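You operate a simulated robot arm through the tools that you are given. There is no shell and no other tool. Be economical: measure what you need, move in short steps, check, and stop when the job is done.

You run a simulated two-armed robot. Do the job below in one go: nothing can be reset, and whatever is moved stays where it is left.

## Task
On the stone counter, fold the yellow towel in half.

The check looks at the end state, three seconds after you hand in, the way a careful person would. Anything else that was tipped, shoved, dropped, spilled or broken makes it a failure. Flat cloth is picked up by pressing the open fingertips on it (5 to 10 N) and closing them slowly along it; thin cloth reads only 2 to 8 mm in the jaws.

## Robot
Two 7-joint arms with two-finger parallel grippers on one trunk, on a base that drives. Base frame: it is fixed to the floor where the robot stands at the start and does not move with it; the origin is under the middle of the robot, x ahead of it, y to its left, z up. Lengths are in m, angles in rad, forces in N, time in s.
The left shoulder is at the start at [0.07, 0.163, 1.37], the right one opposite. Places, roughly: stone counter [0.7, -0.3, 1.1]. Payload 3.43 kg a hand.
The TCP of each hand is the grasp point between the finger pads, 0.034 m short of the fingertips. In the tool frame z runs along the fingers and y along their closing line. The gripper opens to 0.128 m. The fingers are 0.024 m wide and 0.012 m thick; the gripper's body (0.048 by 0.13 m) begins 0.096 m behind the TCP.
Orientation is told as [roll, pitch, yaw] about the base's x, y, z axes, in that order, counted from this pose: with the fingers straight down and closing along the base's y, the tool's x points along the base's -x, its y along +y and its z along -z.

## Interface
- The arms move only by the tool apply_moves. It takes "left_commands", "right_commands" or both (then of equal length, played together; a hand with none holds still); each is a list of rows, each a list of 3 entries, a list of its own where there are three numbers: the shift along the tool's x, y, z in units of 250 mm (1.0 is 250 mm), then the turn, a rotation vector about the tool's x, y, z in units of 180 degrees (1.0 is 180 degrees), then the closure, from 0 (fully open) to 1 (shut). In form: [[[x, y, z], [ax, ay, az], fingers], ...]. A call has 1 to 8 rows; each row is the pose to reach, as a shift and turn from the pose commanded when the call began, along the tool's axes at that moment. A call with a number of a shift or a turn outside -1 to 1 is refused whole. A row lasts 0.2 s, in which the tool goes at most 0.05 m and 0.15 rad; a call with a longer step from one row to the next is refused whole, and so is a gripper value outside its range. A pose out of reach is approached as far as the arm can. The call stops where the force on the tool passes 40 N (or 10 N more than at its start, if that is more) or the arm is blocked; 0.2 s more then pass. Each finger travels about 0.153 m/s and halts on what it meets, pressing with about 41 N; the grip force reading is that of the motor and also rises with nothing between the fingers. The clock runs only during rows and for 0.2 s after the last one: add rows that repeat a pose to give the fingers time. It gives the time, the measured TCP pose, the force on the tool (base axes), the opening and the grip force at its end, in the units of the frame above (readings bear some noise).
- Cameras (640 x 400 px; columns grow to the right, rows downward): "scene" is now at [0.1325, -0.0023, 1.5848]; the picture's right is [-0.01, -1.00, 0.00], its down [-0.69, 0.01, -0.72] and it looks along [0.72, -0.01, -0.69] (base axes); focal length 291 px, centre (320, 200). "left" rides on the left gripper at [0.076, 0.011, -0.16] in its tool frame; the picture's right is [-0.15, 0.99, 0.00], its down [-0.88, -0.13, -0.46] and it looks along [-0.45, -0.07, 0.89] (tool axes); focal length 234 px, centre (320, 200). "right" rides on the right gripper at [0.076, -0.011, -0.16] in its tool frame; the picture's right is [0.15, 0.99, 0.00], its down [-0.88, 0.13, -0.46] and it looks along [-0.45, 0.07, 0.89] (tool axes); focal length 234 px, centre (320, 200). There is no depth. A picture from a camera that has moved, and an enlarged one, comes with that camera's place and axes in the base frame and with its lens.
- camera(camera): a new picture of that camera. It takes no simulated time.
- move_column(by): slides the trunk up (or, below 0, down) by that many m; the arms and the scene camera ride with it, the base frame stays. It gives what a move gives, with no picture.
- steer(legs): drives the robot by 1 to 6 legs, each [ahead, left, turn to the left] in m, m and rad, along the robot's own axes; the way and the turn of a leg run together, so that a leg with both is an arc; at most 1.5 m and 3.142 rad a leg. The arms and the cameras ride along, it lands a little off, and it stops where it bumps. It gives what a move gives.
- head_to(pan, tilt): turns the head with the scene camera to pan (to the left, within 1.501 rad either way) and tilt (down, from -0.506 to 1.204), counted from straight ahead of the robot. It gives what a move gives.
- close_up(camera, box): a new picture of the part [left, top, right, bottom] of that camera's present view, enlarged. It takes no simulated time.
- finish_job(): hands the job in; it is judged then, once.

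Go step by step. Nothing tells you exact positions but the pictures and the camera data: compare them with the known pose of the tool, close in by small moves and look again before you grip or let go. The budget is 120 turns and 108 pictures, counting those below and the enlarged ones. Unless the task says otherwise, let go and move clear before handing in, and close with one line.

The tools are called after "Request:" by a JSON object that holds its "op" and its "data". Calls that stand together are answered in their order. apply_moves: Moves the arms, as the interface text tells. Its arguments: {"type":"object","properties":{"left_commands":{"type":"array"},"right_commands":{"type":"array"}},"required":[]} The other tools are called the same way: move_column (by) slides the trunk up or down; steer (legs) drives the base; head_to (pan, tilt) turns the head that bears the scene camera; camera (camera) takes a picture; close_up (camera, box) takes an enlarged picture of a part of a camera's view; finish_job () hands the job in.

At the start:

```text
time_s: 0.0
left_tool_pos: [0.4774, 0.2123, 1.2962]
left_tcp_rot: [-0.003, -0.001, -0.001]
left_force: [-0.7, -0.2, -0.3]
left_finger_gap: 0.1277
left_grasp_force: 0.1
right_tool_pos: [0.5387, -0.2697, 1.2579]
right_tcp_rot: [0.0, 0.0, -0.001]
right_force: [0.3, -0.3, 0.1]
right_finger_gap: 0.1276
right_grasp_force: 0.1
trunk travel left (down, up): [-0.85, 0.09]
robot x, y, heading: [-0.0008, -0.0004, -0.005]
head pan, tilt: [-0.014, 0.764]
```

scene: 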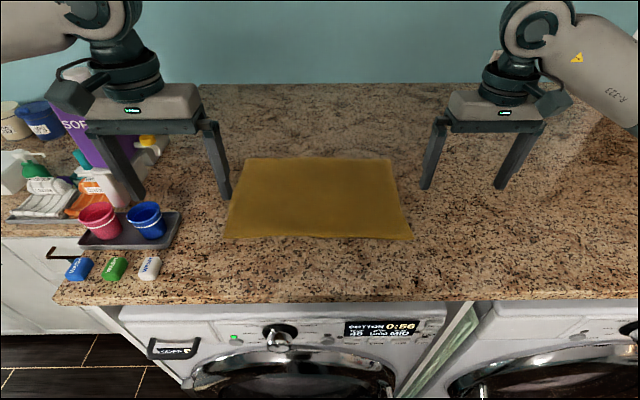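
right: 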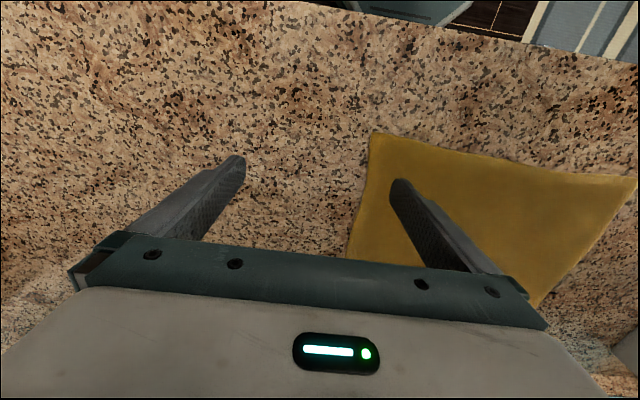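
left: 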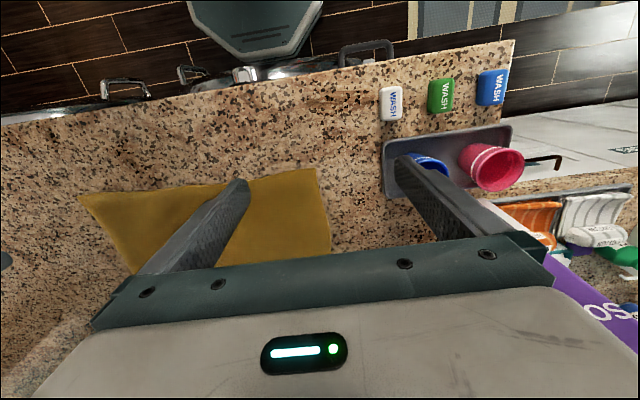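

The towel lies flat with its near edge at about x=0.56, its far edge at about 0.88, and y from -0.22 to 0.22. I plan to carry the near corners over to the far corners, so first I'll check the floor gap in front of the counter for a small drive ahead.

Request:
{"op": "head_to", "data": {"pan": 0, "tilt": 1.2}}

Request:
{"op": "camera", "data": {"camera": "scene"}}

```text
time_s: 0.9
left_tool_pos: [0.4751, 0.2127, 1.2956]
left_tcp_rot: [-0.003, 0.0, 0.0]
left_force: [0.7, 0.2, 0.0]
left_finger_gap: 0.1281
left_grasp_force: 0.0
right_tool_pos: [0.5381, -0.2693, 1.2573]
right_tcp_rot: [0.0, 0.0, 0.001]
right_force: [-0.4, -0.1, -0.1]
right_finger_gap: 0.1279
right_grasp_force: 0.1
trunk travel left (down, up): [-0.85, 0.09]
robot x, y, heading: [0.002, -0.0023, 0.003]
head pan, tilt: [0.0, 1.201]
```

```text
104 pictures are left
camera scene: at [0.1062, -0.0012, 1.5544], right [0.0, -1.0, 0.0], down [-0.93, 0.0, -0.36], along [0.36, 0.0, -0.93], focal length 291 px, centre (320, 200)
```

scene: 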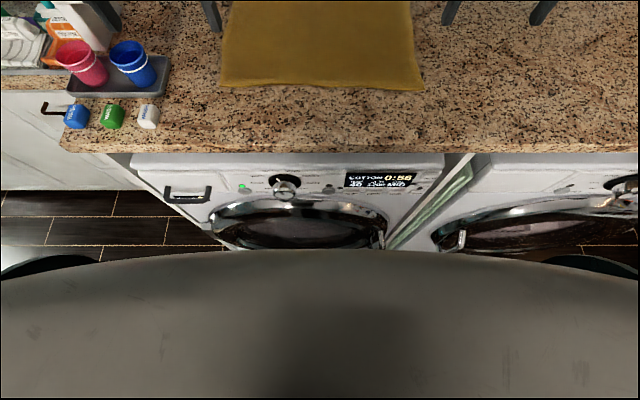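

The near corners check out at (0.566, 0.219) and (0.552, -0.227), and the base gap is tight, so I'll stay put. I'll bring both hands above the near corners with the fingers partly closed.

Request:
{"op": "apply_moves", "data": {"left_commands": [[[-0.096, -0.028, 0.146], [0, 0, 0], 0.2], [[-0.192, -0.056, 0.292], [0, 0, 0], 0.4], [[-0.288, -0.084, 0.438], [0, 0, 0], 0.6], [[-0.384, -0.112, 0.584], [0, 0, 0], 0.69]], "right_commands": [[[-0.021, 0.079, 0.107], [0, 0, 0], 0.2], [[-0.042, 0.158, 0.214], [0, 0, 0], 0.4], [[-0.063, 0.237, 0.321], [0, 0, 0], 0.6], [[-0.084, 0.316, 0.428], [0, 0, 0], 0.69]]}}

Request:
{"op": "camera", "data": {"camera": "left"}}

Request:
{"op": "camera", "data": {"camera": "right"}}

Request:
{"op": "head_to", "data": {"pan": 0, "tilt": 0.85}}

Request:
{"op": "camera", "data": {"camera": "scene"}}

```text
time_s: 1.9
left_tool_pos: [0.5738, 0.1833, 1.1484]
left_tcp_rot: [0.0, 0.002, -0.001]
left_force: [0.2, -0.6, -0.4]
left_finger_gap: 0.0396
left_grasp_force: 0.1
right_tool_pos: [0.5615, -0.1897, 1.1492]
right_tcp_rot: [0.0, 0.002, 0.0]
right_force: [-1.0, 0.7, 0.0]
right_finger_gap: 0.0398
right_grasp_force: 0.0
trunk travel left (down, up): [-0.85, 0.09]
robot x, y, heading: [0.0021, 0.0027, 0.001]
head pan, tilt: [0.0, 1.201]
```

```text
103 pictures are left
camera left: at [0.4985, 0.1961, 1.3102], right [0.15, 0.99, 0.0], down [0.88, -0.13, 0.45], along [0.45, -0.07, -0.89], focal length 234 px, centre (320, 200)
```

left: 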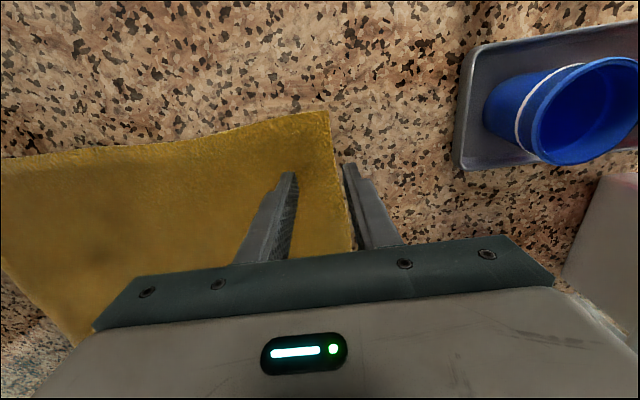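

```text
102 pictures are left
camera right: at [0.4858, -0.2019, 1.3099], right [-0.15, 0.99, 0.0], down [0.88, 0.13, 0.45], along [0.45, 0.07, -0.89], focal length 234 px, centre (320, 200)
```

right: 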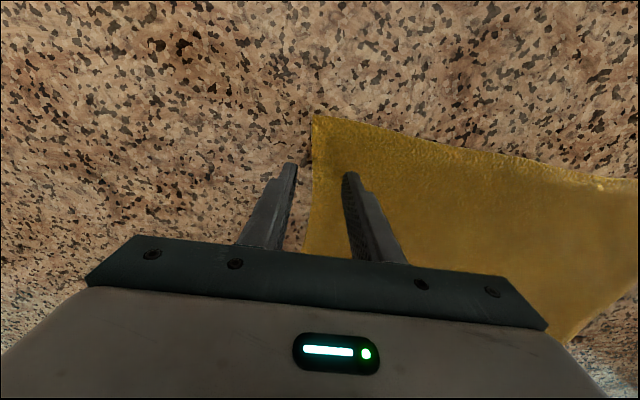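

```text
time_s: 2.7
left_tool_pos: [0.5698, 0.1825, 1.1511]
left_tcp_rot: [-0.001, 0.0, -0.003]
left_force: [0.4, 1.0, 0.6]
left_finger_gap: 0.0398
left_grasp_force: 0.1
right_tool_pos: [0.5597, -0.191, 1.1527]
right_tcp_rot: [0.001, 0.0, 0.0]
right_force: [-0.5, -0.1, -0.2]
right_finger_gap: 0.0396
right_grasp_force: 0.2
trunk travel left (down, up): [-0.85, 0.09]
robot x, y, heading: [-0.0011, 0.0026, 0.004]
head pan, tilt: [0.0, 0.85]
```

```text
101 pictures are left
camera scene: at [0.1277, -0.0013, 1.578], right [0.0, -1.0, 0.0], down [-0.75, 0.0, -0.66], along [0.66, 0.0, -0.75], focal length 291 px, centre (320, 200)
```

scene: 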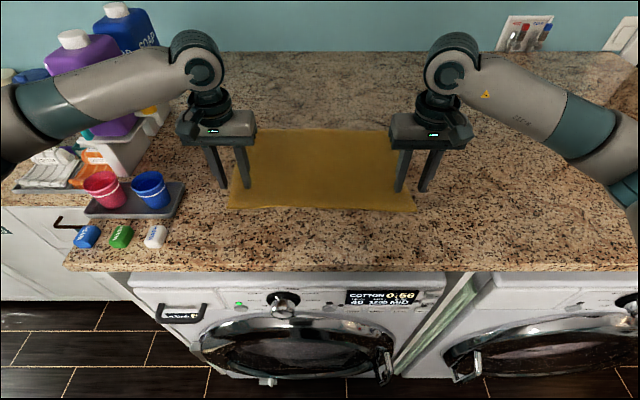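

The wrist and scene views only agree if the counter top is near z=1.095, which puts the near corners at about (0.526, 0.200) and (0.513, -0.205) and the far ones at x of about 0.815. I'll shift both hands to the near edge at the current height.

Request:
{"op": "apply_moves", "data": {"left_commands": [[[0.148, -0.07, 0], [0, 0, 0], 0.69], [[0.148, -0.07, 0], [0, 0, 0], 0.69]], "right_commands": [[[0.156, 0.076, 0], [0, 0, 0], 0.69], [[0.156, 0.076, 0], [0, 0, 0], 0.69]]}}

Request:
{"op": "camera", "data": {"camera": "left"}}

Request:
{"op": "camera", "data": {"camera": "right"}}

```text
time_s: 3.3
left_tool_pos: [0.5328, 0.1649, 1.1498]
left_tcp_rot: [-0.002, 0.0, -0.001]
left_force: [0.3, 0.0, -0.1]
left_finger_gap: 0.0399
left_grasp_force: 0.0
right_tool_pos: [0.5205, -0.1729, 1.1513]
right_tcp_rot: [-0.001, 0.0, -0.001]
right_force: [0.4, 0.0, -0.1]
right_finger_gap: 0.04
right_grasp_force: 0.1
trunk travel left (down, up): [-0.85, 0.09]
robot x, y, heading: [0.0011, -0.0011, -0.0]
head pan, tilt: [0.0, 0.85]
```

```text
100 pictures are left
camera left: at [0.4571, 0.1777, 1.3115], right [0.15, 0.99, 0.0], down [0.88, -0.13, 0.46], along [0.45, -0.07, -0.89], focal length 234 px, centre (320, 200)
```

left: 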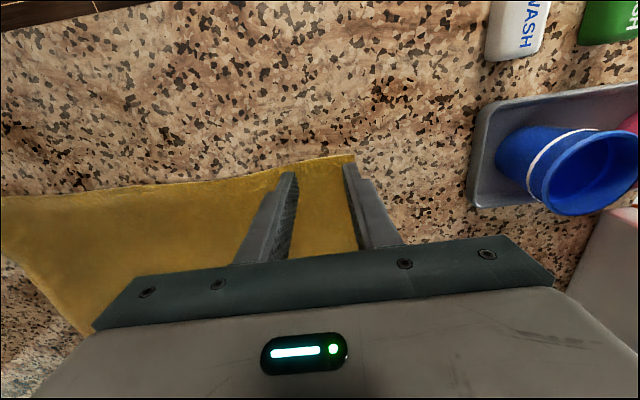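

```text
99 pictures are left
camera right: at [0.4452, -0.1845, 1.3121], right [-0.15, 0.99, 0.0], down [0.88, 0.13, 0.46], along [0.45, 0.07, -0.89], focal length 234 px, centre (320, 200)
```

right: 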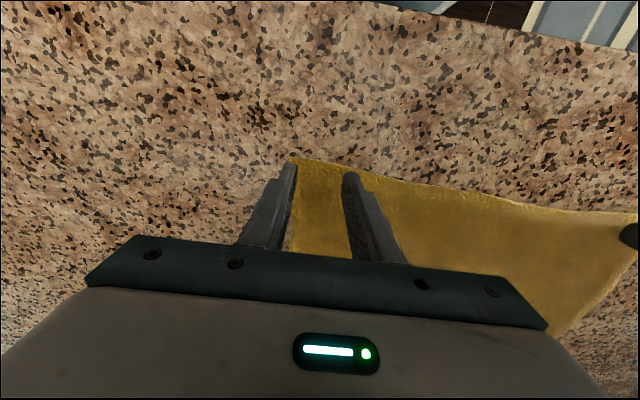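

The fingers sit over both near corners. I'll move 5 mm inward and lower until they just touch.

Request:
{"op": "apply_moves", "data": {"left_commands": [[[0, -0.02, 0.03], [0, 0, 0], 0.69], [[0, -0.02, 0.06], [0, 0, 0], 0.69], [[0, -0.02, 0.068], [0, 0, 0], 0.69]], "right_commands": [[[0, 0.02, 0.03], [0, 0, 0], 0.69], [[0, 0.02, 0.06], [0, 0, 0], 0.69], [[0, 0.02, 0.072], [0, 0, 0], 0.69]]}}

```text
time_s: 4.1
left_tool_pos: [0.5335, 0.1604, 1.1362]
left_tcp_rot: [-0.004, -0.009, -0.001]
left_force: [4.2, -1.1, 24.3]
left_finger_gap: 0.0396
left_grasp_force: 0.0
right_tool_pos: [0.5189, -0.1665, 1.1356]
right_tcp_rot: [0.003, -0.006, 0.0]
right_force: [3.9, -1.0, 17.8]
right_finger_gap: 0.0395
right_grasp_force: 0.0
trunk travel left (down, up): [-0.85, 0.09]
robot x, y, heading: [-0.002, 0.0013, 0.003]
head pan, tilt: [0.0, 0.85]
```

Both hands press too hard (24 and 18 N), so contact is at TCP z of about 1.136. I'll ease both off to about 7 N.

Request:
{"op": "apply_moves", "data": {"left_commands": [[[0, 0, -0.009], [0, 0, 0], 0.69], [[0, 0, -0.009], [0, 0, 0], 0.69]], "right_commands": [[[0, 0, -0.006], [0, 0, 0], 0.69], [[0, 0, -0.006], [0, 0, 0], 0.69]]}}

```text
time_s: 4.7
left_tool_pos: [0.5325, 0.1616, 1.1362]
left_tcp_rot: [-0.003, -0.002, -0.002]
left_force: [2.9, -1.9, 14.2]
left_finger_gap: 0.0392
left_grasp_force: 0.0
right_tool_pos: [0.5192, -0.1671, 1.1364]
right_tcp_rot: [0.001, -0.006, -0.001]
right_force: [7.1, -0.4, 31.0]
right_finger_gap: 0.0398
right_grasp_force: 0.1
trunk travel left (down, up): [-0.85, 0.09]
robot x, y, heading: [0.0022, 0.001, 0.002]
head pan, tilt: [0.0, 0.85]
```

The right hand still reads 31 N and the left 14 N, so I'll lift both a little more.

Request:
{"op": "apply_moves", "data": {"left_commands": [[[0, 0, -0.005], [0, 0, 0], 0.69], [[0, 0, -0.005], [0, 0, 0], 0.69]], "right_commands": [[[0, 0, -0.012], [0, 0, 0], 0.69], [[0, 0, -0.012], [0, 0, 0], 0.69]]}}

```text
time_s: 5.3
left_tool_pos: [0.5321, 0.1608, 1.1381]
left_tcp_rot: [-0.001, 0.0, -0.003]
left_force: [-0.9, -2.2, 8.4]
left_finger_gap: 0.0396
left_grasp_force: 0.0
right_tool_pos: [0.5182, -0.1658, 1.1375]
right_tcp_rot: [-0.002, 0.0, 0.0]
right_force: [2.3, -1.2, 12.7]
right_finger_gap: 0.0394
right_grasp_force: 0.1
trunk travel left (down, up): [-0.85, 0.09]
robot x, y, heading: [0.0021, -0.0003, 0.001]
head pan, tilt: [0.0, 0.85]
```

The forces are now about 8 and 13 N. I'll ease the right hand slightly and close both slowly along the cloth.

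Request:
{"op": "apply_moves", "data": {"left_commands": [[[0, 0, 0], [0, 0, 0], 0.72], [[0, 0, 0], [0, 0, 0], 0.76], [[0, 0, 0], [0, 0, 0], 0.8], [[0, 0, 0], [0, 0, 0], 0.84], [[0, 0, 0], [0, 0, 0], 0.88], [[0, 0, 0], [0, 0, 0], 0.92], [[0, 0, 0], [0, 0, 0], 0.96], [[0, 0, 0], [0, 0, 0], 1]], "right_commands": [[[0, 0, -0.002], [0, 0, 0], 0.72], [[0, 0, -0.002], [0, 0, 0], 0.76], [[0, 0, -0.002], [0, 0, 0], 0.8], [[0, 0, -0.002], [0, 0, 0], 0.84], [[0, 0, -0.002], [0, 0, 0], 0.88], [[0, 0, -0.002], [0, 0, 0], 0.92], [[0, 0, -0.002], [0, 0, 0], 0.96], [[0, 0, -0.002], [0, 0, 0], 1]]}}

Request:
{"op": "camera", "data": {"camera": "left"}}

Request:
{"op": "camera", "data": {"camera": "right"}}

```text
time_s: 7.1
left_tool_pos: [0.5335, 0.1613, 1.1377]
left_tcp_rot: [-0.001, 0.0, -0.001]
left_force: [-0.3, -7.0, 5.6]
left_finger_gap: 0.0034
left_grasp_force: 38.0
right_tool_pos: [0.5192, -0.1671, 1.1388]
right_tcp_rot: [0.002, -0.001, -0.001]
right_force: [-0.2, 6.7, 3.3]
right_finger_gap: 0.0033
right_grasp_force: 38.0
trunk travel left (down, up): [-0.85, 0.09]
robot x, y, heading: [0.0004, 0.0021, 0.005]
head pan, tilt: [0.0, 0.85]
```

```text
98 pictures are left
camera left: at [0.458, 0.1738, 1.2985], right [0.15, 0.99, 0.0], down [0.88, -0.13, 0.46], along [0.45, -0.07, -0.89], focal length 234 px, centre (320, 200)
```

left: 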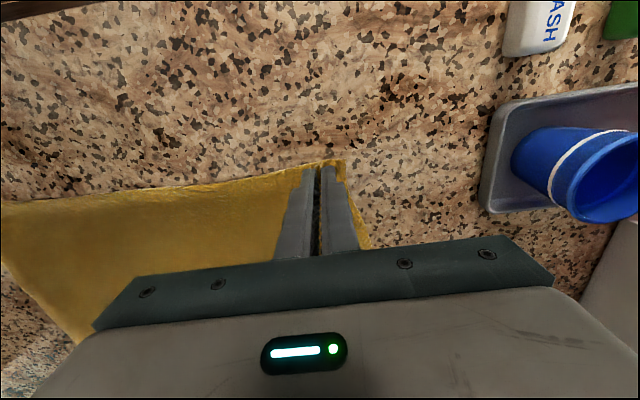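

```text
97 pictures are left
camera right: at [0.4425, -0.1771, 1.2973], right [-0.15, 0.99, 0.0], down [0.88, 0.13, 0.46], along [0.45, 0.07, -0.89], focal length 234 px, centre (320, 200)
```

right: 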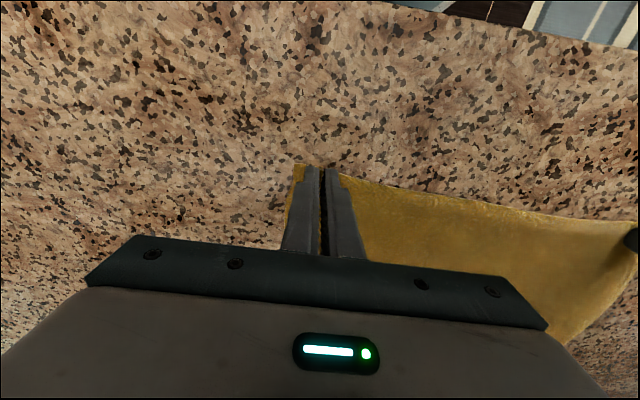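

Both jaws read 3.3 mm, which looks like cloth. I'll lift slowly, moving slightly forward, and look.

Request:
{"op": "apply_moves", "data": {"left_commands": [[[-0.02, 0, -0.06], [0, 0, 0], 1], [[-0.04, 0, -0.12], [0, 0, 0], 1], [[-0.06, 0, -0.18], [0, 0, 0], 1], [[-0.09, 0, -0.24], [0, 0, 0], 1], [[-0.09, 0, -0.24], [0, 0, 0], 1]], "right_commands": [[[-0.02, 0, -0.06], [0, 0, 0], 1], [[-0.04, 0, -0.12], [0, 0, 0], 1], [[-0.06, 0, -0.18], [0, 0, 0], 1], [[-0.09, 0, -0.24], [0, 0, 0], 1], [[-0.09, 0, -0.24], [0, 0, 0], 1]]}}

Request:
{"op": "camera", "data": {"camera": "scene"}}

```text
time_s: 8.3
left_tool_pos: [0.5569, 0.1612, 1.1971]
left_tcp_rot: [-0.002, 0.001, -0.003]
left_force: [-0.4, -8.0, 0.2]
left_finger_gap: 0.0033
left_grasp_force: 38.4
right_tool_pos: [0.5421, -0.1665, 1.1974]
right_tcp_rot: [0.001, -0.001, 0.0]
right_force: [0.0, 7.6, -0.2]
right_finger_gap: 0.0035
right_grasp_force: 38.1
trunk travel left (down, up): [-0.85, 0.09]
robot x, y, heading: [0.0039, 0.0046, -0.004]
head pan, tilt: [0.0, 0.85]
```

```text
96 pictures are left
camera scene: at [0.1283, -0.0012, 1.578], right [0.0, -1.0, 0.0], down [-0.75, 0.0, -0.66], along [0.66, 0.0, -0.75], focal length 291 px, centre (320, 200)
```

scene: 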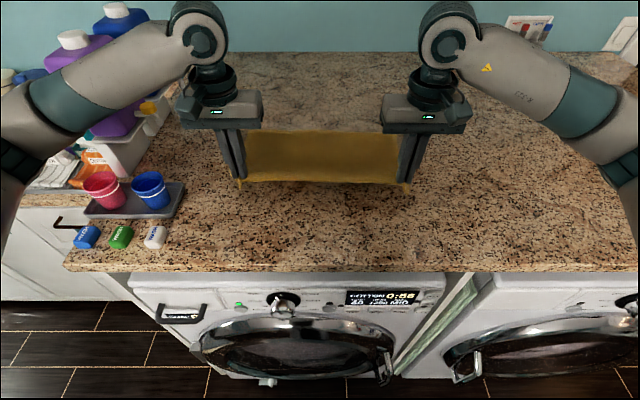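

Both corners are held, with the cloth slightly taut between the hands. I'll carry the edge along an arc over the fold line at x≈0.665, bringing the hands about 9 mm inward to ease the tension.

Request:
{"op": "apply_moves", "data": {"left_commands": [[[-0.072, -0.01, -0.08], [0, 0, 0], 1], [[-0.172, -0.02, -0.152], [0, 0, 0], 1], [[-0.292, -0.03, -0.2], [0, 0, 0], 1], [[-0.432, -0.036, -0.22], [0, 0, 0], 1], [[-0.572, -0.036, -0.212], [0, 0, 0], 1], [[-0.572, -0.036, -0.212], [0, 0, 0], 1]], "right_commands": [[[-0.072, 0.01, -0.08], [0, 0, 0], 1], [[-0.172, 0.02, -0.152], [0, 0, 0], 1], [[-0.292, 0.03, -0.2], [0, 0, 0], 1], [[-0.432, 0.036, -0.22], [0, 0, 0], 1], [[-0.572, 0.036, -0.212], [0, 0, 0], 1], [[-0.572, 0.036, -0.212], [0, 0, 0], 1]]}}

Request:
{"op": "camera", "data": {"camera": "scene"}}

Request:
{"op": "camera", "data": {"camera": "left"}}

```text
time_s: 9.7
left_tool_pos: [0.7, 0.1542, 1.2487]
left_tcp_rot: [-0.002, 0.0, -0.003]
left_force: [0.2, -0.4, 0.5]
left_finger_gap: 0.0036
left_grasp_force: 38.4
right_tool_pos: [0.6859, -0.1575, 1.2509]
right_tcp_rot: [0.001, 0.0, -0.001]
right_force: [0.5, 0.1, 0.3]
right_finger_gap: 0.0033
right_grasp_force: 38.1
trunk travel left (down, up): [-0.85, 0.09]
robot x, y, heading: [-0.0012, -0.0012, -0.003]
head pan, tilt: [0.0, 0.85]
```

```text
95 pictures are left
camera scene: at [0.1273, -0.0012, 1.5781], right [0.0, -1.0, 0.0], down [-0.75, 0.0, -0.66], along [0.66, 0.0, -0.75], focal length 291 px, centre (320, 200)
```

scene: 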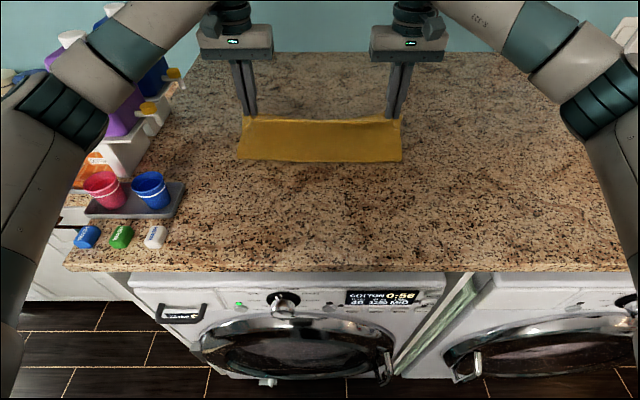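

```text
94 pictures are left
camera left: at [0.6251, 0.1659, 1.409], right [0.15, 0.99, 0.0], down [0.88, -0.13, 0.46], along [0.45, -0.07, -0.89], focal length 234 px, centre (320, 200)
```

left: 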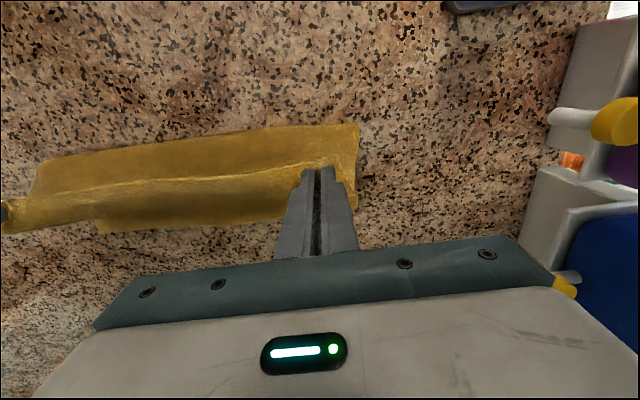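

The arc is going well, with the crease at about x=0.67. I'll continue over and down toward the far edge and stop about 1.5 cm above the surface.

Request:
{"op": "apply_moves", "data": {"left_commands": [[[-0.1, 0, 0.028], [0, 0, 0], 1], [[-0.18, 0, 0.084], [0, 0, 0], 1], [[-0.26, 0, 0.144], [0, 0, 0], 1], [[-0.328, 0, 0.224], [0, 0, 0], 1], [[-0.376, 0, 0.304], [0, 0, 0], 1], [[-0.408, 0, 0.384], [0, 0, 0], 1], [[-0.408, 0, 0.384], [0, 0, 0], 1]], "right_commands": [[[-0.108, 0, 0.028], [0, 0, 0], 1], [[-0.195, 0, 0.084], [0, 0, 0], 1], [[-0.28, 0, 0.144], [0, 0, 0], 1], [[-0.353, 0, 0.224], [0, 0, 0], 1], [[-0.405, 0, 0.304], [0, 0, 0], 1], [[-0.44, 0, 0.384], [0, 0, 0], 1], [[-0.44, 0, 0.384], [0, 0, 0], 1]]}}

Request:
{"op": "camera", "data": {"camera": "scene"}}

Request:
{"op": "camera", "data": {"camera": "left"}}

Request:
{"op": "camera", "data": {"camera": "right"}}

```text
time_s: 11.3
left_tool_pos: [0.8033, 0.1525, 1.1531]
left_tcp_rot: [-0.003, 0.001, -0.002]
left_force: [1.1, 0.5, -0.7]
left_finger_gap: 0.0033
left_grasp_force: 37.7
right_tool_pos: [0.7966, -0.157, 1.1556]
right_tcp_rot: [0.001, -0.001, 0.0]
right_force: [-0.1, 0.4, 0.2]
right_finger_gap: 0.0036
right_grasp_force: 37.6
trunk travel left (down, up): [-0.85, 0.09]
robot x, y, heading: [0.0006, -0.0011, 0.002]
head pan, tilt: [0.0, 0.85]
```

```text
93 pictures are left
camera scene: at [0.1285, -0.0013, 1.578], right [0.0, -1.0, 0.0], down [-0.75, 0.0, -0.66], along [0.66, 0.0, -0.75], focal length 291 px, centre (320, 200)
```

scene: 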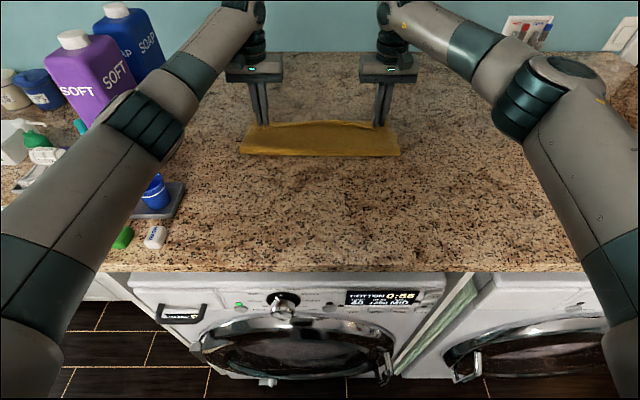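

```text
92 pictures are left
camera left: at [0.7268, 0.1651, 1.3142], right [0.15, 0.99, 0.0], down [0.88, -0.13, 0.46], along [0.45, -0.07, -0.89], focal length 234 px, centre (320, 200)
```

left: 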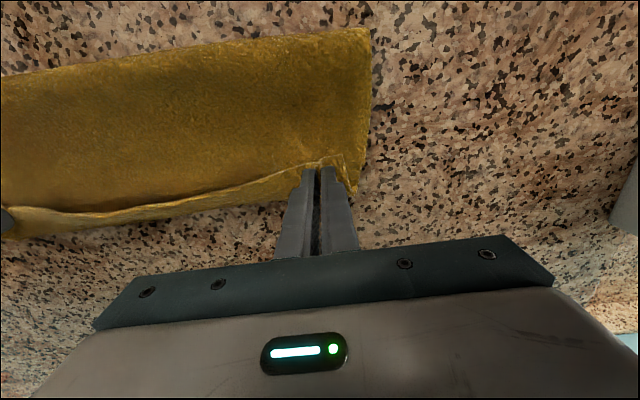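

```text
91 pictures are left
camera right: at [0.72, -0.1681, 1.3143], right [-0.15, 0.99, 0.0], down [0.88, 0.13, 0.46], along [0.45, 0.07, -0.89], focal length 234 px, centre (320, 200)
```

right: 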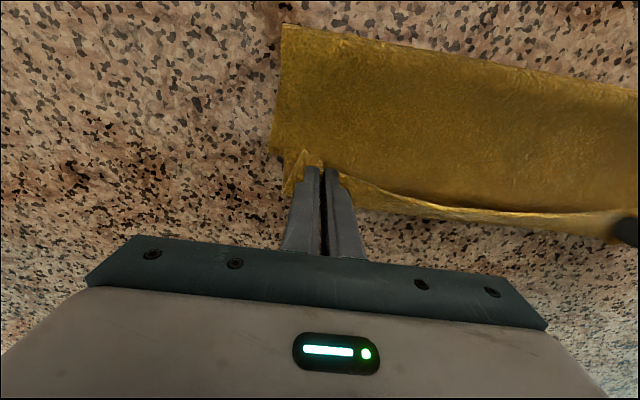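

The edge is over the far edge with the hands level. I'll spread the hands slightly to remove slack and lower to just above contact.

Request:
{"op": "apply_moves", "data": {"left_commands": [[[0, 0.03, 0.02], [0, 0, 0], 1], [[0, 0.03, 0.04], [0, 0, 0], 1], [[0, 0.03, 0.04], [0, 0, 0], 1]], "right_commands": [[[0, -0.03, 0.025], [0, 0, 0], 1], [[0, -0.03, 0.046], [0, 0, 0], 1], [[0, -0.03, 0.046], [0, 0, 0], 1]]}}

Request:
{"op": "close_up", "data": {"camera": "scene", "box": [220, 80, 420, 205]}}

Request:
{"op": "close_up", "data": {"camera": "left", "box": [200, 80, 440, 230]}}

Request:
{"op": "close_up", "data": {"camera": "right", "box": [200, 80, 440, 230]}}

```text
time_s: 12.1
left_tool_pos: [0.8013, 0.1582, 1.1437]
left_tcp_rot: [-0.005, -0.001, -0.002]
left_force: [0.0, -5.6, 4.8]
left_finger_gap: 0.0036
left_grasp_force: 37.9
right_tool_pos: [0.7945, -0.1648, 1.1434]
right_tcp_rot: [0.002, -0.003, 0.002]
right_force: [0.4, 5.3, 6.9]
right_finger_gap: 0.0034
right_grasp_force: 38.3
trunk travel left (down, up): [-0.85, 0.09]
robot x, y, heading: [-0.002, 0.0005, 0.003]
head pan, tilt: [0.0, 0.85]
```

```text
3.20 times, centred on (320, 142) of scene
camera zoom: at [0.1274, -0.0013, 1.5783], right [0.0, -1.0, 0.0], down [-0.75, 0.0, -0.66], along [0.66, 0.0, -0.75], focal length 931 px, centre (320, 384)
```

zoom: 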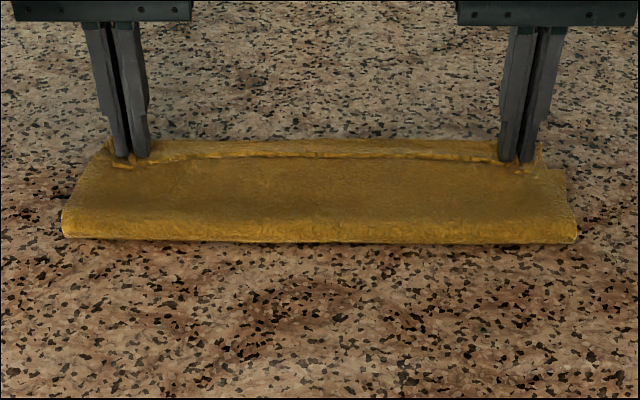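

```text
2.67 times, centred on (320, 155) of left
camera zoom: at [0.7255, 0.1715, 1.3052], right [0.15, 0.99, 0.0], down [0.88, -0.13, 0.46], along [0.45, -0.07, -0.89], focal length 624 px, centre (320, 320)
```

zoom: 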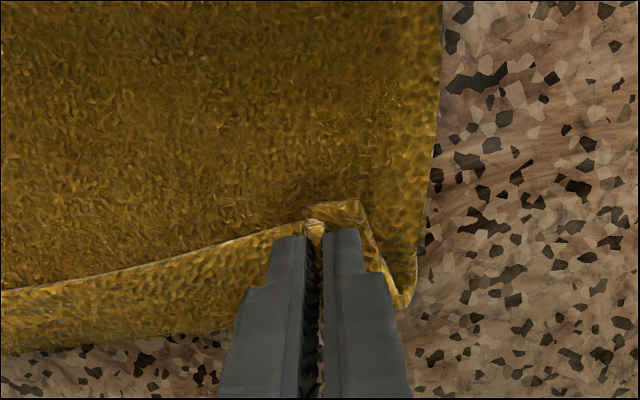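

```text
2.67 times, centred on (320, 155) of right
camera zoom: at [0.7186, -0.1761, 1.3033], right [-0.15, 0.99, 0.0], down [0.88, 0.13, 0.46], along [0.45, 0.07, -0.89], focal length 624 px, centre (320, 320)
```

zoom: 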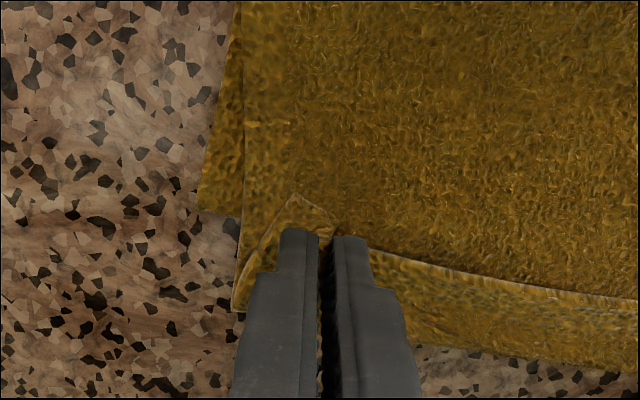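

The top layer is over the far edge, but its last 2 cm or so seem turned back on themselves. I'll release gently, lift clear and see how it settles.

Request:
{"op": "apply_moves", "data": {"left_commands": [[[0, 0, 0], [0, 0, 0], 0.93], [[0, 0, 0], [0, 0, 0], 0.85], [[0, 0, 0], [0, 0, 0], 0.8], [[0, 0, -0.06], [0, 0, 0], 0.8], [[0, 0, -0.2], [0, 0, 0], 0.8], [[0, 0, -0.36], [0, 0, 0], 0.8]], "right_commands": [[[0, 0, 0], [0, 0, 0], 0.93], [[0, 0, 0], [0, 0, 0], 0.85], [[0, 0, 0], [0, 0, 0], 0.8], [[0, 0, -0.06], [0, 0, 0], 0.8], [[0, 0, -0.2], [0, 0, 0], 0.8], [[0, 0, -0.36], [0, 0, 0], 0.8]]}}

Request:
{"op": "close_up", "data": {"camera": "scene", "box": [220, 80, 420, 205]}}

Request:
{"op": "camera", "data": {"camera": "left"}}

Request:
{"op": "camera", "data": {"camera": "right"}}

```text
time_s: 13.5
left_tool_pos: [0.8017, 0.1594, 1.2348]
left_tcp_rot: [-0.001, 0.001, 0.0]
left_force: [0.3, -0.3, 0.2]
left_finger_gap: 0.0257
left_grasp_force: 0.0
right_tool_pos: [0.7943, -0.1651, 1.2343]
right_tcp_rot: [0.0, -0.001, 0.0]
right_force: [0.4, 0.1, 0.7]
right_finger_gap: 0.0256
right_grasp_force: 0.1
trunk travel left (down, up): [-0.85, 0.09]
robot x, y, heading: [0.0008, -0.0008, 0.007]
head pan, tilt: [0.0, 0.85]
```

```text
3.20 times, centred on (320, 142) of scene
camera zoom: at [0.1263, -0.0013, 1.5781], right [0.0, -1.0, 0.0], down [-0.75, 0.0, -0.66], along [0.66, 0.0, -0.75], focal length 931 px, centre (320, 384)
```

zoom: 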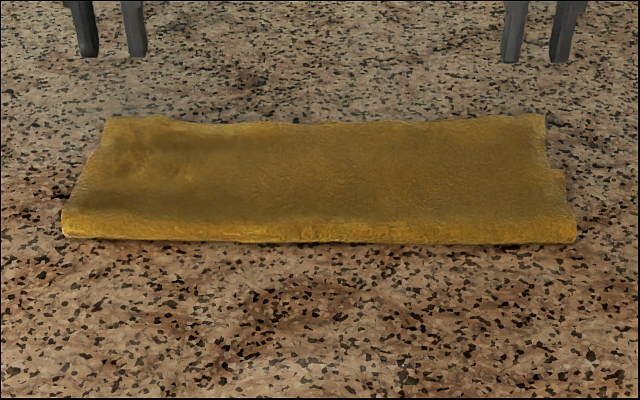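

```text
86 pictures are left
camera left: at [0.7259, 0.1729, 1.3961], right [0.15, 0.99, 0.0], down [0.88, -0.13, 0.46], along [0.45, -0.07, -0.89], focal length 234 px, centre (320, 200)
```

left: 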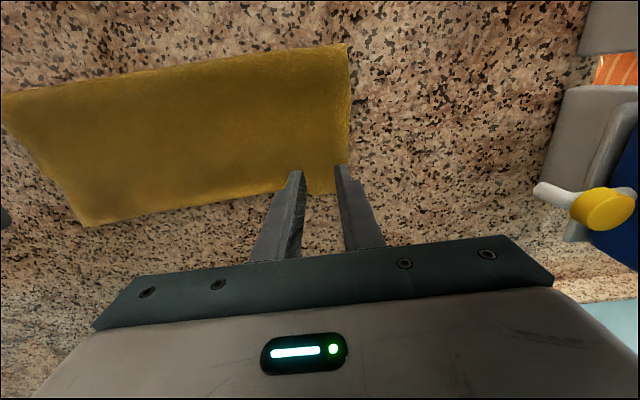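

```text
85 pictures are left
camera right: at [0.7182, -0.1766, 1.394], right [-0.15, 0.99, 0.0], down [0.88, 0.13, 0.46], along [0.45, 0.07, -0.89], focal length 234 px, centre (320, 200)
```

right: 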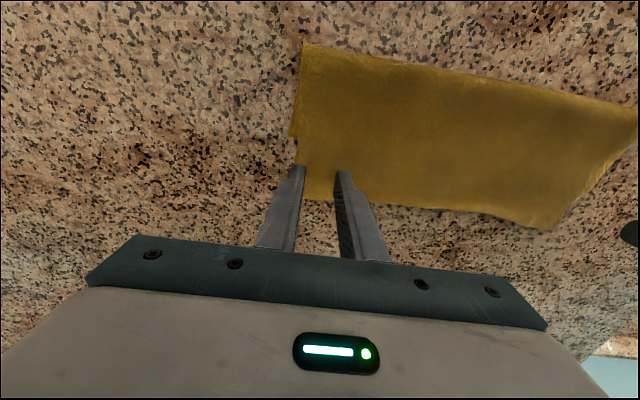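

The edge uncurled on release, so the top layer now overhangs the bottom one by several cm and the crease is too far out at about x=0.69. I'll move the hands outward to see the corners clearly before correcting it.

Request:
{"op": "apply_moves", "data": {"left_commands": [[[0, 0.15, 0], [0, 0, 0], 0.8], [[0, 0.28, 0], [0, 0, 0], 0.8], [[0, 0.28, 0], [0, 0, 0], 0.8]], "right_commands": [[[0, -0.15, 0], [0, 0, 0], 0.8], [[0, -0.28, 0], [0, 0, 0], 0.8], [[0, -0.28, 0], [0, 0, 0], 0.8]]}}

Request:
{"op": "camera", "data": {"camera": "left"}}

Request:
{"op": "camera", "data": {"camera": "right"}}

Request:
{"op": "close_up", "data": {"camera": "scene", "box": [220, 80, 420, 205]}}

```text
time_s: 14.3
left_tool_pos: [0.8044, 0.2295, 1.2342]
left_tcp_rot: [-0.003, 0.003, -0.001]
left_force: [0.5, -0.1, 1.5]
left_finger_gap: 0.0254
left_grasp_force: 0.1
right_tool_pos: [0.7988, -0.2361, 1.234]
right_tcp_rot: [-0.001, 0.001, 0.001]
right_force: [0.0, -0.5, -0.6]
right_finger_gap: 0.0255
right_grasp_force: 0.0
trunk travel left (down, up): [-0.85, 0.09]
robot x, y, heading: [-0.0011, -0.0, -0.002]
head pan, tilt: [0.0, 0.85]
```

```text
84 pictures are left
camera left: at [0.7294, 0.2433, 1.3939], right [0.15, 0.99, 0.0], down [0.88, -0.13, 0.45], along [0.45, -0.07, -0.89], focal length 234 px, centre (320, 200)
```

left: 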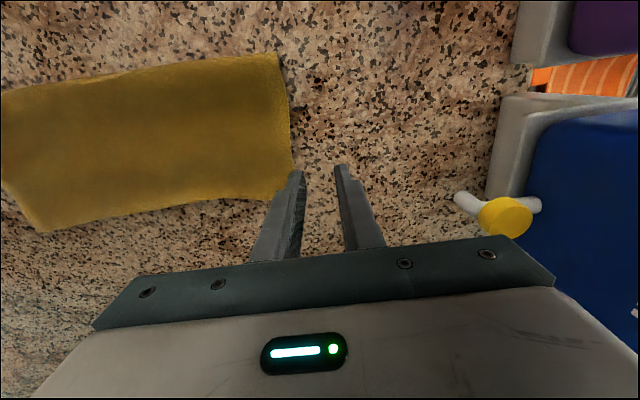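

```text
83 pictures are left
camera right: at [0.7224, -0.2468, 1.3934], right [-0.15, 0.99, 0.0], down [0.88, 0.13, 0.46], along [0.45, 0.07, -0.89], focal length 234 px, centre (320, 200)
```

right: 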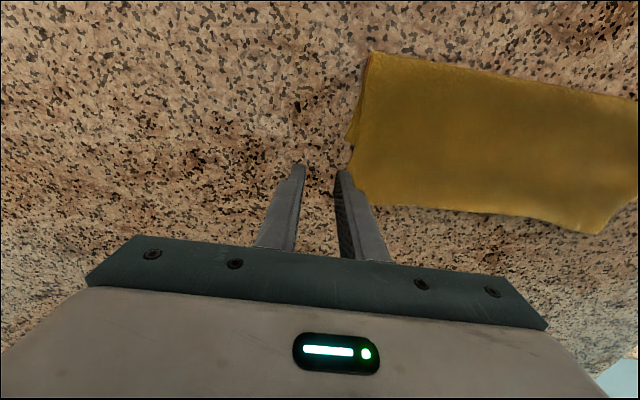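

```text
3.20 times, centred on (320, 142) of scene
camera zoom: at [0.1294, -0.0013, 1.5779], right [0.0, -1.0, 0.0], down [-0.75, 0.0, -0.66], along [0.66, 0.0, -0.75], focal length 931 px, centre (320, 384)
```

zoom: 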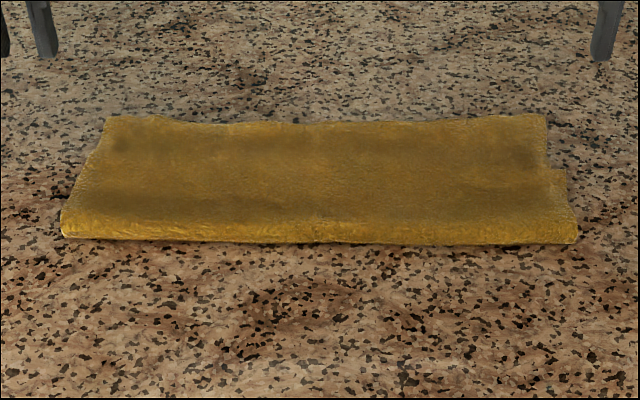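

The wrist and scene views disagree on the top edge unless it stands a few cm up off the counter. I'll move the right hand aside and tilt it to get a side view.

Request:
{"op": "apply_moves", "data": {"right_commands": [[[0.03, -0.13, -0.03], [-0.04, 0, 0], 0.8], [[0.06, -0.26, -0.06], [-0.085, 0, 0], 0.8], [[0.09, -0.39, -0.06], [-0.13, 0, 0], 0.8], [[0.12, -0.52, -0.03], [-0.175, 0, 0], 0.8], [[0.16, -0.65, 0], [-0.22, 0, 0], 0.8], [[0.2, -0.78, 0], [-0.265, 0, 0], 0.8], [[0.2, -0.84, 0], [-0.3, 0, 0], 0.8], [[0.2, -0.84, 0], [-0.3, 0, 0], 0.8]]}}

Request:
{"op": "camera", "data": {"camera": "right"}}

Request:
{"op": "camera", "data": {"camera": "scene"}}

```text
time_s: 16.1
left_tool_pos: [0.8055, 0.2332, 1.2321]
left_tcp_rot: [-0.004, 0.0, -0.001]
left_force: [0.7, 0.5, -0.2]
left_finger_gap: 0.0257
left_grasp_force: 0.1
right_tool_pos: [0.7114, -0.4182, 1.2422]
right_tcp_rot: [0.943, 0.002, -0.002]
right_force: [0.4, -0.4, -0.5]
right_finger_gap: 0.0257
right_grasp_force: 0.2
right hand out of reach, approached as far as the arm can: row 5, 6, 7, 8
trunk travel left (down, up): [-0.85, 0.09]
robot x, y, heading: [0.0008, -0.0031, 0.003]
head pan, tilt: [0.0, 0.85]
```

```text
81 pictures are left
camera right: at [0.6345, -0.5535, 1.327], right [-0.14, 0.58, 0.8], down [0.88, -0.29, 0.37], along [0.45, 0.76, -0.47], focal length 234 px, centre (320, 200)
```

right: 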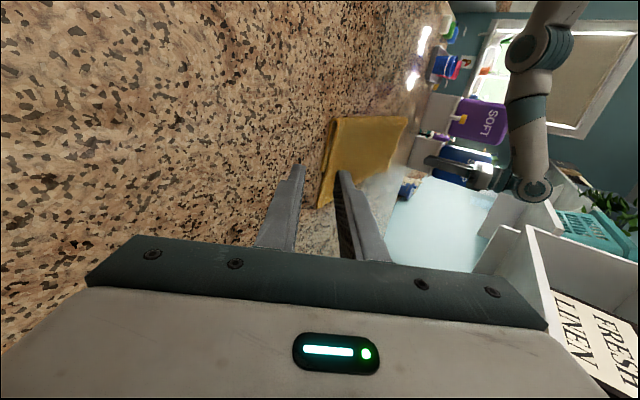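

```text
80 pictures are left
camera scene: at [0.1295, 0.0012, 1.5779], right [0.0, -1.0, 0.0], down [-0.75, 0.0, -0.66], along [0.66, 0.0, -0.75], focal length 291 px, centre (320, 200)
```

scene: 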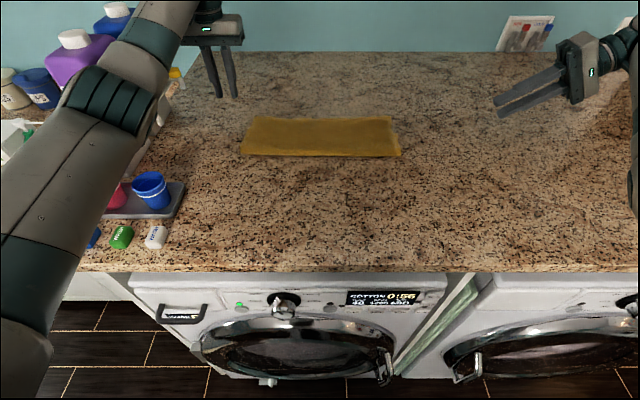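

Request:
{"op": "close_up", "data": {"camera": "right", "box": [290, 100, 450, 220]}}

```text
3.33 times, centred on (370, 160) of right
camera zoom: at [0.6345, -0.5535, 1.327], right [-0.14, 0.58, 0.8], down [0.88, -0.29, 0.37], along [0.45, 0.76, -0.47], focal length 781 px, centre (153, 333)
```

zoom: 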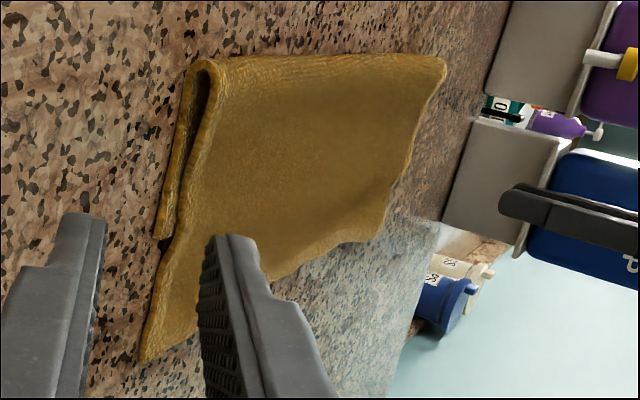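

The side view shows the top layer lying flat on the counter about 8 cm past the bottom edge: top corner (0.867, -0.199), bottom corner (0.784, -0.204). I'll regrip that far edge, swing it back, and lay it down shorter; first I'll straighten the right hand and bring the left over its corner.

Request:
{"op": "apply_moves", "data": {"right_commands": [[[0, 0.056, 0.077], [0.0375, 0, 0], 0.69], [[0, 0.112, 0.154], [0.075, 0, 0], 0.69], [[0, 0.168, 0.231], [0.1125, 0, 0], 0.69], [[0, 0.224, 0.308], [0.15, 0, 0], 0.69], [[0, 0.28, 0.385], [0.1875, 0, 0], 0.69], [[0, 0.335, 0.46], [0.225, 0, 0], 0.69], [[0, 0.39, 0.54], [0.2625, 0, 0], 0.69], [[0, 0.447, 0.615], [0.3, 0, 0], 0.69]], "left_commands": [[[-0.03, -0.04, 0], [0, 0, 0], 0.8], [[-0.06, -0.08, 0], [0, 0, 0], 0.8], [[-0.09, -0.12, 0], [0, 0, 0], 0.76], [[-0.12, -0.16, 0.05], [0, 0, 0], 0.72], [[-0.15, -0.2, 0.1], [0, 0, 0], 0.69], [[-0.18, -0.24, 0.15], [0, 0, 0], 0.69], [[-0.208, -0.272, 0.2], [0, 0, 0], 0.69], [[-0.208, -0.272, 0.2], [0, 0, 0], 0.69]]}}

Request:
{"op": "camera", "data": {"camera": "left"}}

```text
time_s: 17.9
left_tool_pos: [0.8345, 0.174, 1.1837]
left_tcp_rot: [-0.003, 0.001, -0.001]
left_force: [1.1, 0.0, -0.2]
left_finger_gap: 0.0392
left_grasp_force: 0.0
left hand out of reach, approached as far as the arm can: row 5, 6, 7, 8
right_tool_pos: [0.7098, -0.2284, 1.2397]
right_tcp_rot: [-0.004, -0.001, -0.003]
right_force: [-0.7, -0.5, 0.0]
right_finger_gap: 0.0399
right_grasp_force: 0.1
trunk travel left (down, up): [-0.85, 0.09]
robot x, y, heading: [-0.0004, 0.0002, 0.002]
head pan, tilt: [0.0, 0.85]
```

```text
78 pictures are left
camera left: at [0.7582, 0.1862, 1.3453], right [0.15, 0.99, 0.0], down [0.88, -0.13, 0.46], along [0.45, -0.07, -0.89], focal length 234 px, centre (320, 200)
```

left: 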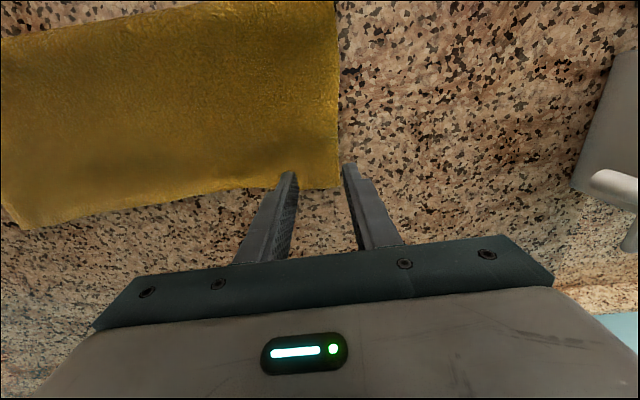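

The left hand runs out of reach at x=0.835. A small 4 cm drive ahead, with the hands clear of everything, will give enough.

Request:
{"op": "steer", "data": {"legs": [[0.04, 0, 0]]}}

Request:
{"op": "camera", "data": {"camera": "scene"}}

```text
time_s: 18.8
left_tool_pos: [0.8647, 0.1688, 1.1918]
left_tcp_rot: [-0.003, -0.006, -0.003]
left_force: [-1.4, -0.5, 0.5]
left_finger_gap: 0.0395
left_grasp_force: 0.2
right_tool_pos: [0.741, -0.2326, 1.2454]
right_tcp_rot: [0.001, -0.007, -0.001]
right_force: [-0.9, -0.5, 1.3]
right_finger_gap: 0.0398
right_grasp_force: 0.1
trunk travel left (down, up): [-0.85, 0.09]
robot x, y, heading: [0.0345, 0.0, -0.0]
head pan, tilt: [0.0, 0.85]
```

```text
77 pictures are left
camera scene: at [0.157, -0.0019, 1.5792], right [0.0, -1.0, 0.0], down [-0.75, 0.0, -0.67], along [0.67, 0.0, -0.75], focal length 291 px, centre (320, 200)
```

scene: 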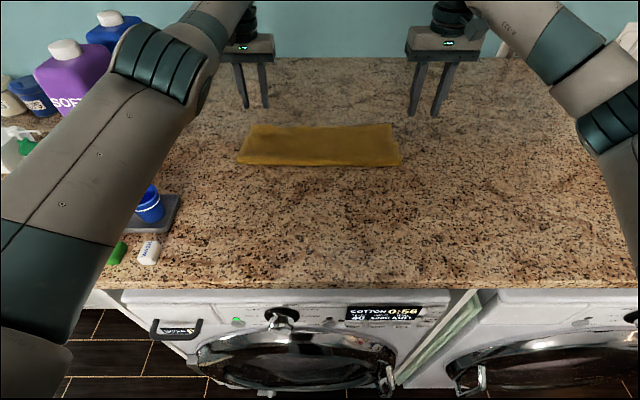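

The robot moved 3.5 cm ahead. Now I'll place both hands just above the overhanging edge's corners.

Request:
{"op": "apply_moves", "data": {"left_commands": [[[0.02, -0.005, 0.02], [0, 0, 0], 0.69], [[0.03, -0.01, 0.05], [0, 0, 0], 0.69], [[0.04, -0.016, 0.1], [0, 0, 0], 0.69], [[0.04, -0.016, 0.148], [0, 0, 0], 0.69], [[0.04, -0.016, 0.148], [0, 0, 0], 0.69]], "right_commands": [[[-0.11, 0.07, 0], [0, 0, 0], 0.69], [[-0.22, 0.14, 0.09], [0, 0, 0], 0.69], [[-0.34, 0.2, 0.22], [0, 0, 0], 0.69], [[-0.448, 0.266, 0.36], [0, 0, 0], 0.69], [[-0.448, 0.266, 0.36], [0, 0, 0], 0.69]]}}

Request:
{"op": "camera", "data": {"camera": "left"}}

Request:
{"op": "camera", "data": {"camera": "right"}}

```text
time_s: 20.0
left_tool_pos: [0.8602, 0.1652, 1.1499]
left_tcp_rot: [-0.001, -0.002, -0.001]
left_force: [-0.2, 0.4, 0.1]
left_finger_gap: 0.0397
left_grasp_force: 0.2
right_tool_pos: [0.8599, -0.1665, 1.1514]
right_tcp_rot: [-0.001, -0.003, 0.0]
right_force: [-0.8, 0.0, -0.2]
right_finger_gap: 0.0396
right_grasp_force: 0.1
trunk travel left (down, up): [-0.85, 0.09]
robot x, y, heading: [0.04, 0.0014, -0.003]
head pan, tilt: [0.0, 0.85]
```

```text
76 pictures are left
camera left: at [0.7842, 0.1777, 1.3111], right [0.15, 0.99, 0.0], down [0.88, -0.13, 0.46], along [0.45, -0.07, -0.89], focal length 234 px, centre (320, 200)
```

left: 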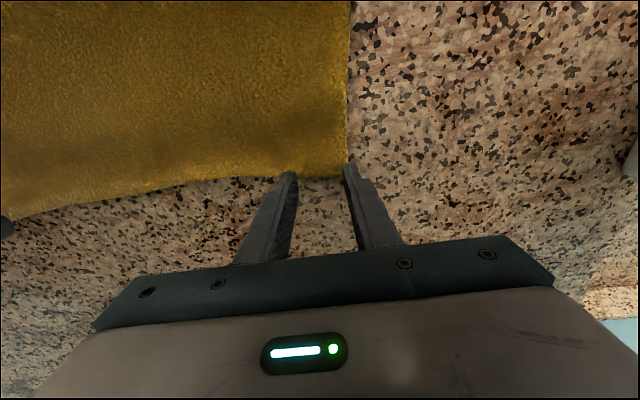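

```text
75 pictures are left
camera right: at [0.7833, -0.1778, 1.3117], right [-0.15, 0.99, 0.0], down [0.88, 0.13, 0.46], along [0.45, 0.07, -0.89], focal length 234 px, centre (320, 200)
```

right: 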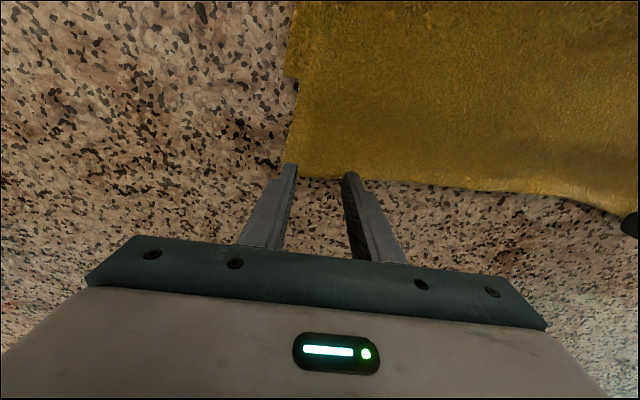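

The top edge is at x≈0.866 with corners at y≈±0.190. I'll shift back 6 mm and inward about 14 mm, then lower to light contact.

Request:
{"op": "apply_moves", "data": {"left_commands": [[[0.024, -0.06, 0], [0, 0, 0], 0.69], [[0.024, -0.06, 0.03], [0, 0, 0], 0.69], [[0.024, -0.06, 0.048], [0, 0, 0], 0.69], [[0.024, -0.06, 0.048], [0, 0, 0], 0.69]], "right_commands": [[[0.024, 0.056, 0], [0, 0, 0], 0.69], [[0.024, 0.056, 0.03], [0, 0, 0], 0.69], [[0.024, 0.056, 0.052], [0, 0, 0], 0.69], [[0.024, 0.056, 0.052], [0, 0, 0], 0.69]]}}

```text
time_s: 21.0
left_tool_pos: [0.8549, 0.1511, 1.1387]
left_tcp_rot: [-0.003, -0.001, -0.001]
left_force: [0.6, 0.8, 4.8]
left_finger_gap: 0.0394
left_grasp_force: 0.1
right_tool_pos: [0.855, -0.152, 1.1378]
right_tcp_rot: [-0.001, -0.002, -0.001]
right_force: [0.7, -0.1, 0.5]
right_finger_gap: 0.0399
right_grasp_force: 0.0
trunk travel left (down, up): [-0.85, 0.09]
robot x, y, heading: [0.0386, 0.0012, -0.002]
head pan, tilt: [0.0, 0.85]
```

Contact is light: 5 N on the left and almost none on the right. I'll lower the left 0.5 mm and the right 1.5 mm, then close slowly.

Request:
{"op": "apply_moves", "data": {"left_commands": [[[0, 0, 0.002], [0, 0, 0], 0.69], [[0, 0, 0.002], [0, 0, 0], 0.74], [[0, 0, 0.002], [0, 0, 0], 0.79], [[0, 0, 0.002], [0, 0, 0], 0.84], [[0, 0, 0.002], [0, 0, 0], 0.89], [[0, 0, 0.002], [0, 0, 0], 0.94], [[0, 0, 0.002], [0, 0, 0], 1], [[0, 0, 0.002], [0, 0, 0], 1]], "right_commands": [[[0, 0, 0.007], [0, 0, 0], 0.69], [[0, 0, 0.007], [0, 0, 0], 0.74], [[0, 0, 0.007], [0, 0, 0], 0.79], [[0, 0, 0.007], [0, 0, 0], 0.84], [[0, 0, 0.007], [0, 0, 0], 0.89], [[0, 0, 0.007], [0, 0, 0], 0.94], [[0, 0, 0.007], [0, 0, 0], 1], [[0, 0, 0.007], [0, 0, 0], 1]]}}

```text
time_s: 22.8
left_tool_pos: [0.8536, 0.1502, 1.138]
left_tcp_rot: [-0.001, -0.002, 0.0]
left_force: [-0.1, -1.7, 6.5]
left_finger_gap: 0.0037
left_grasp_force: 38.4
right_tool_pos: [0.8516, -0.1518, 1.1379]
right_tcp_rot: [-0.002, 0.0, -0.001]
right_force: [0.1, 3.1, 5.1]
right_finger_gap: 0.0037
right_grasp_force: 38.0
trunk travel left (down, up): [-0.85, 0.09]
robot x, y, heading: [0.0361, 0.0007, -0.002]
head pan, tilt: [0.0, 0.85]
```

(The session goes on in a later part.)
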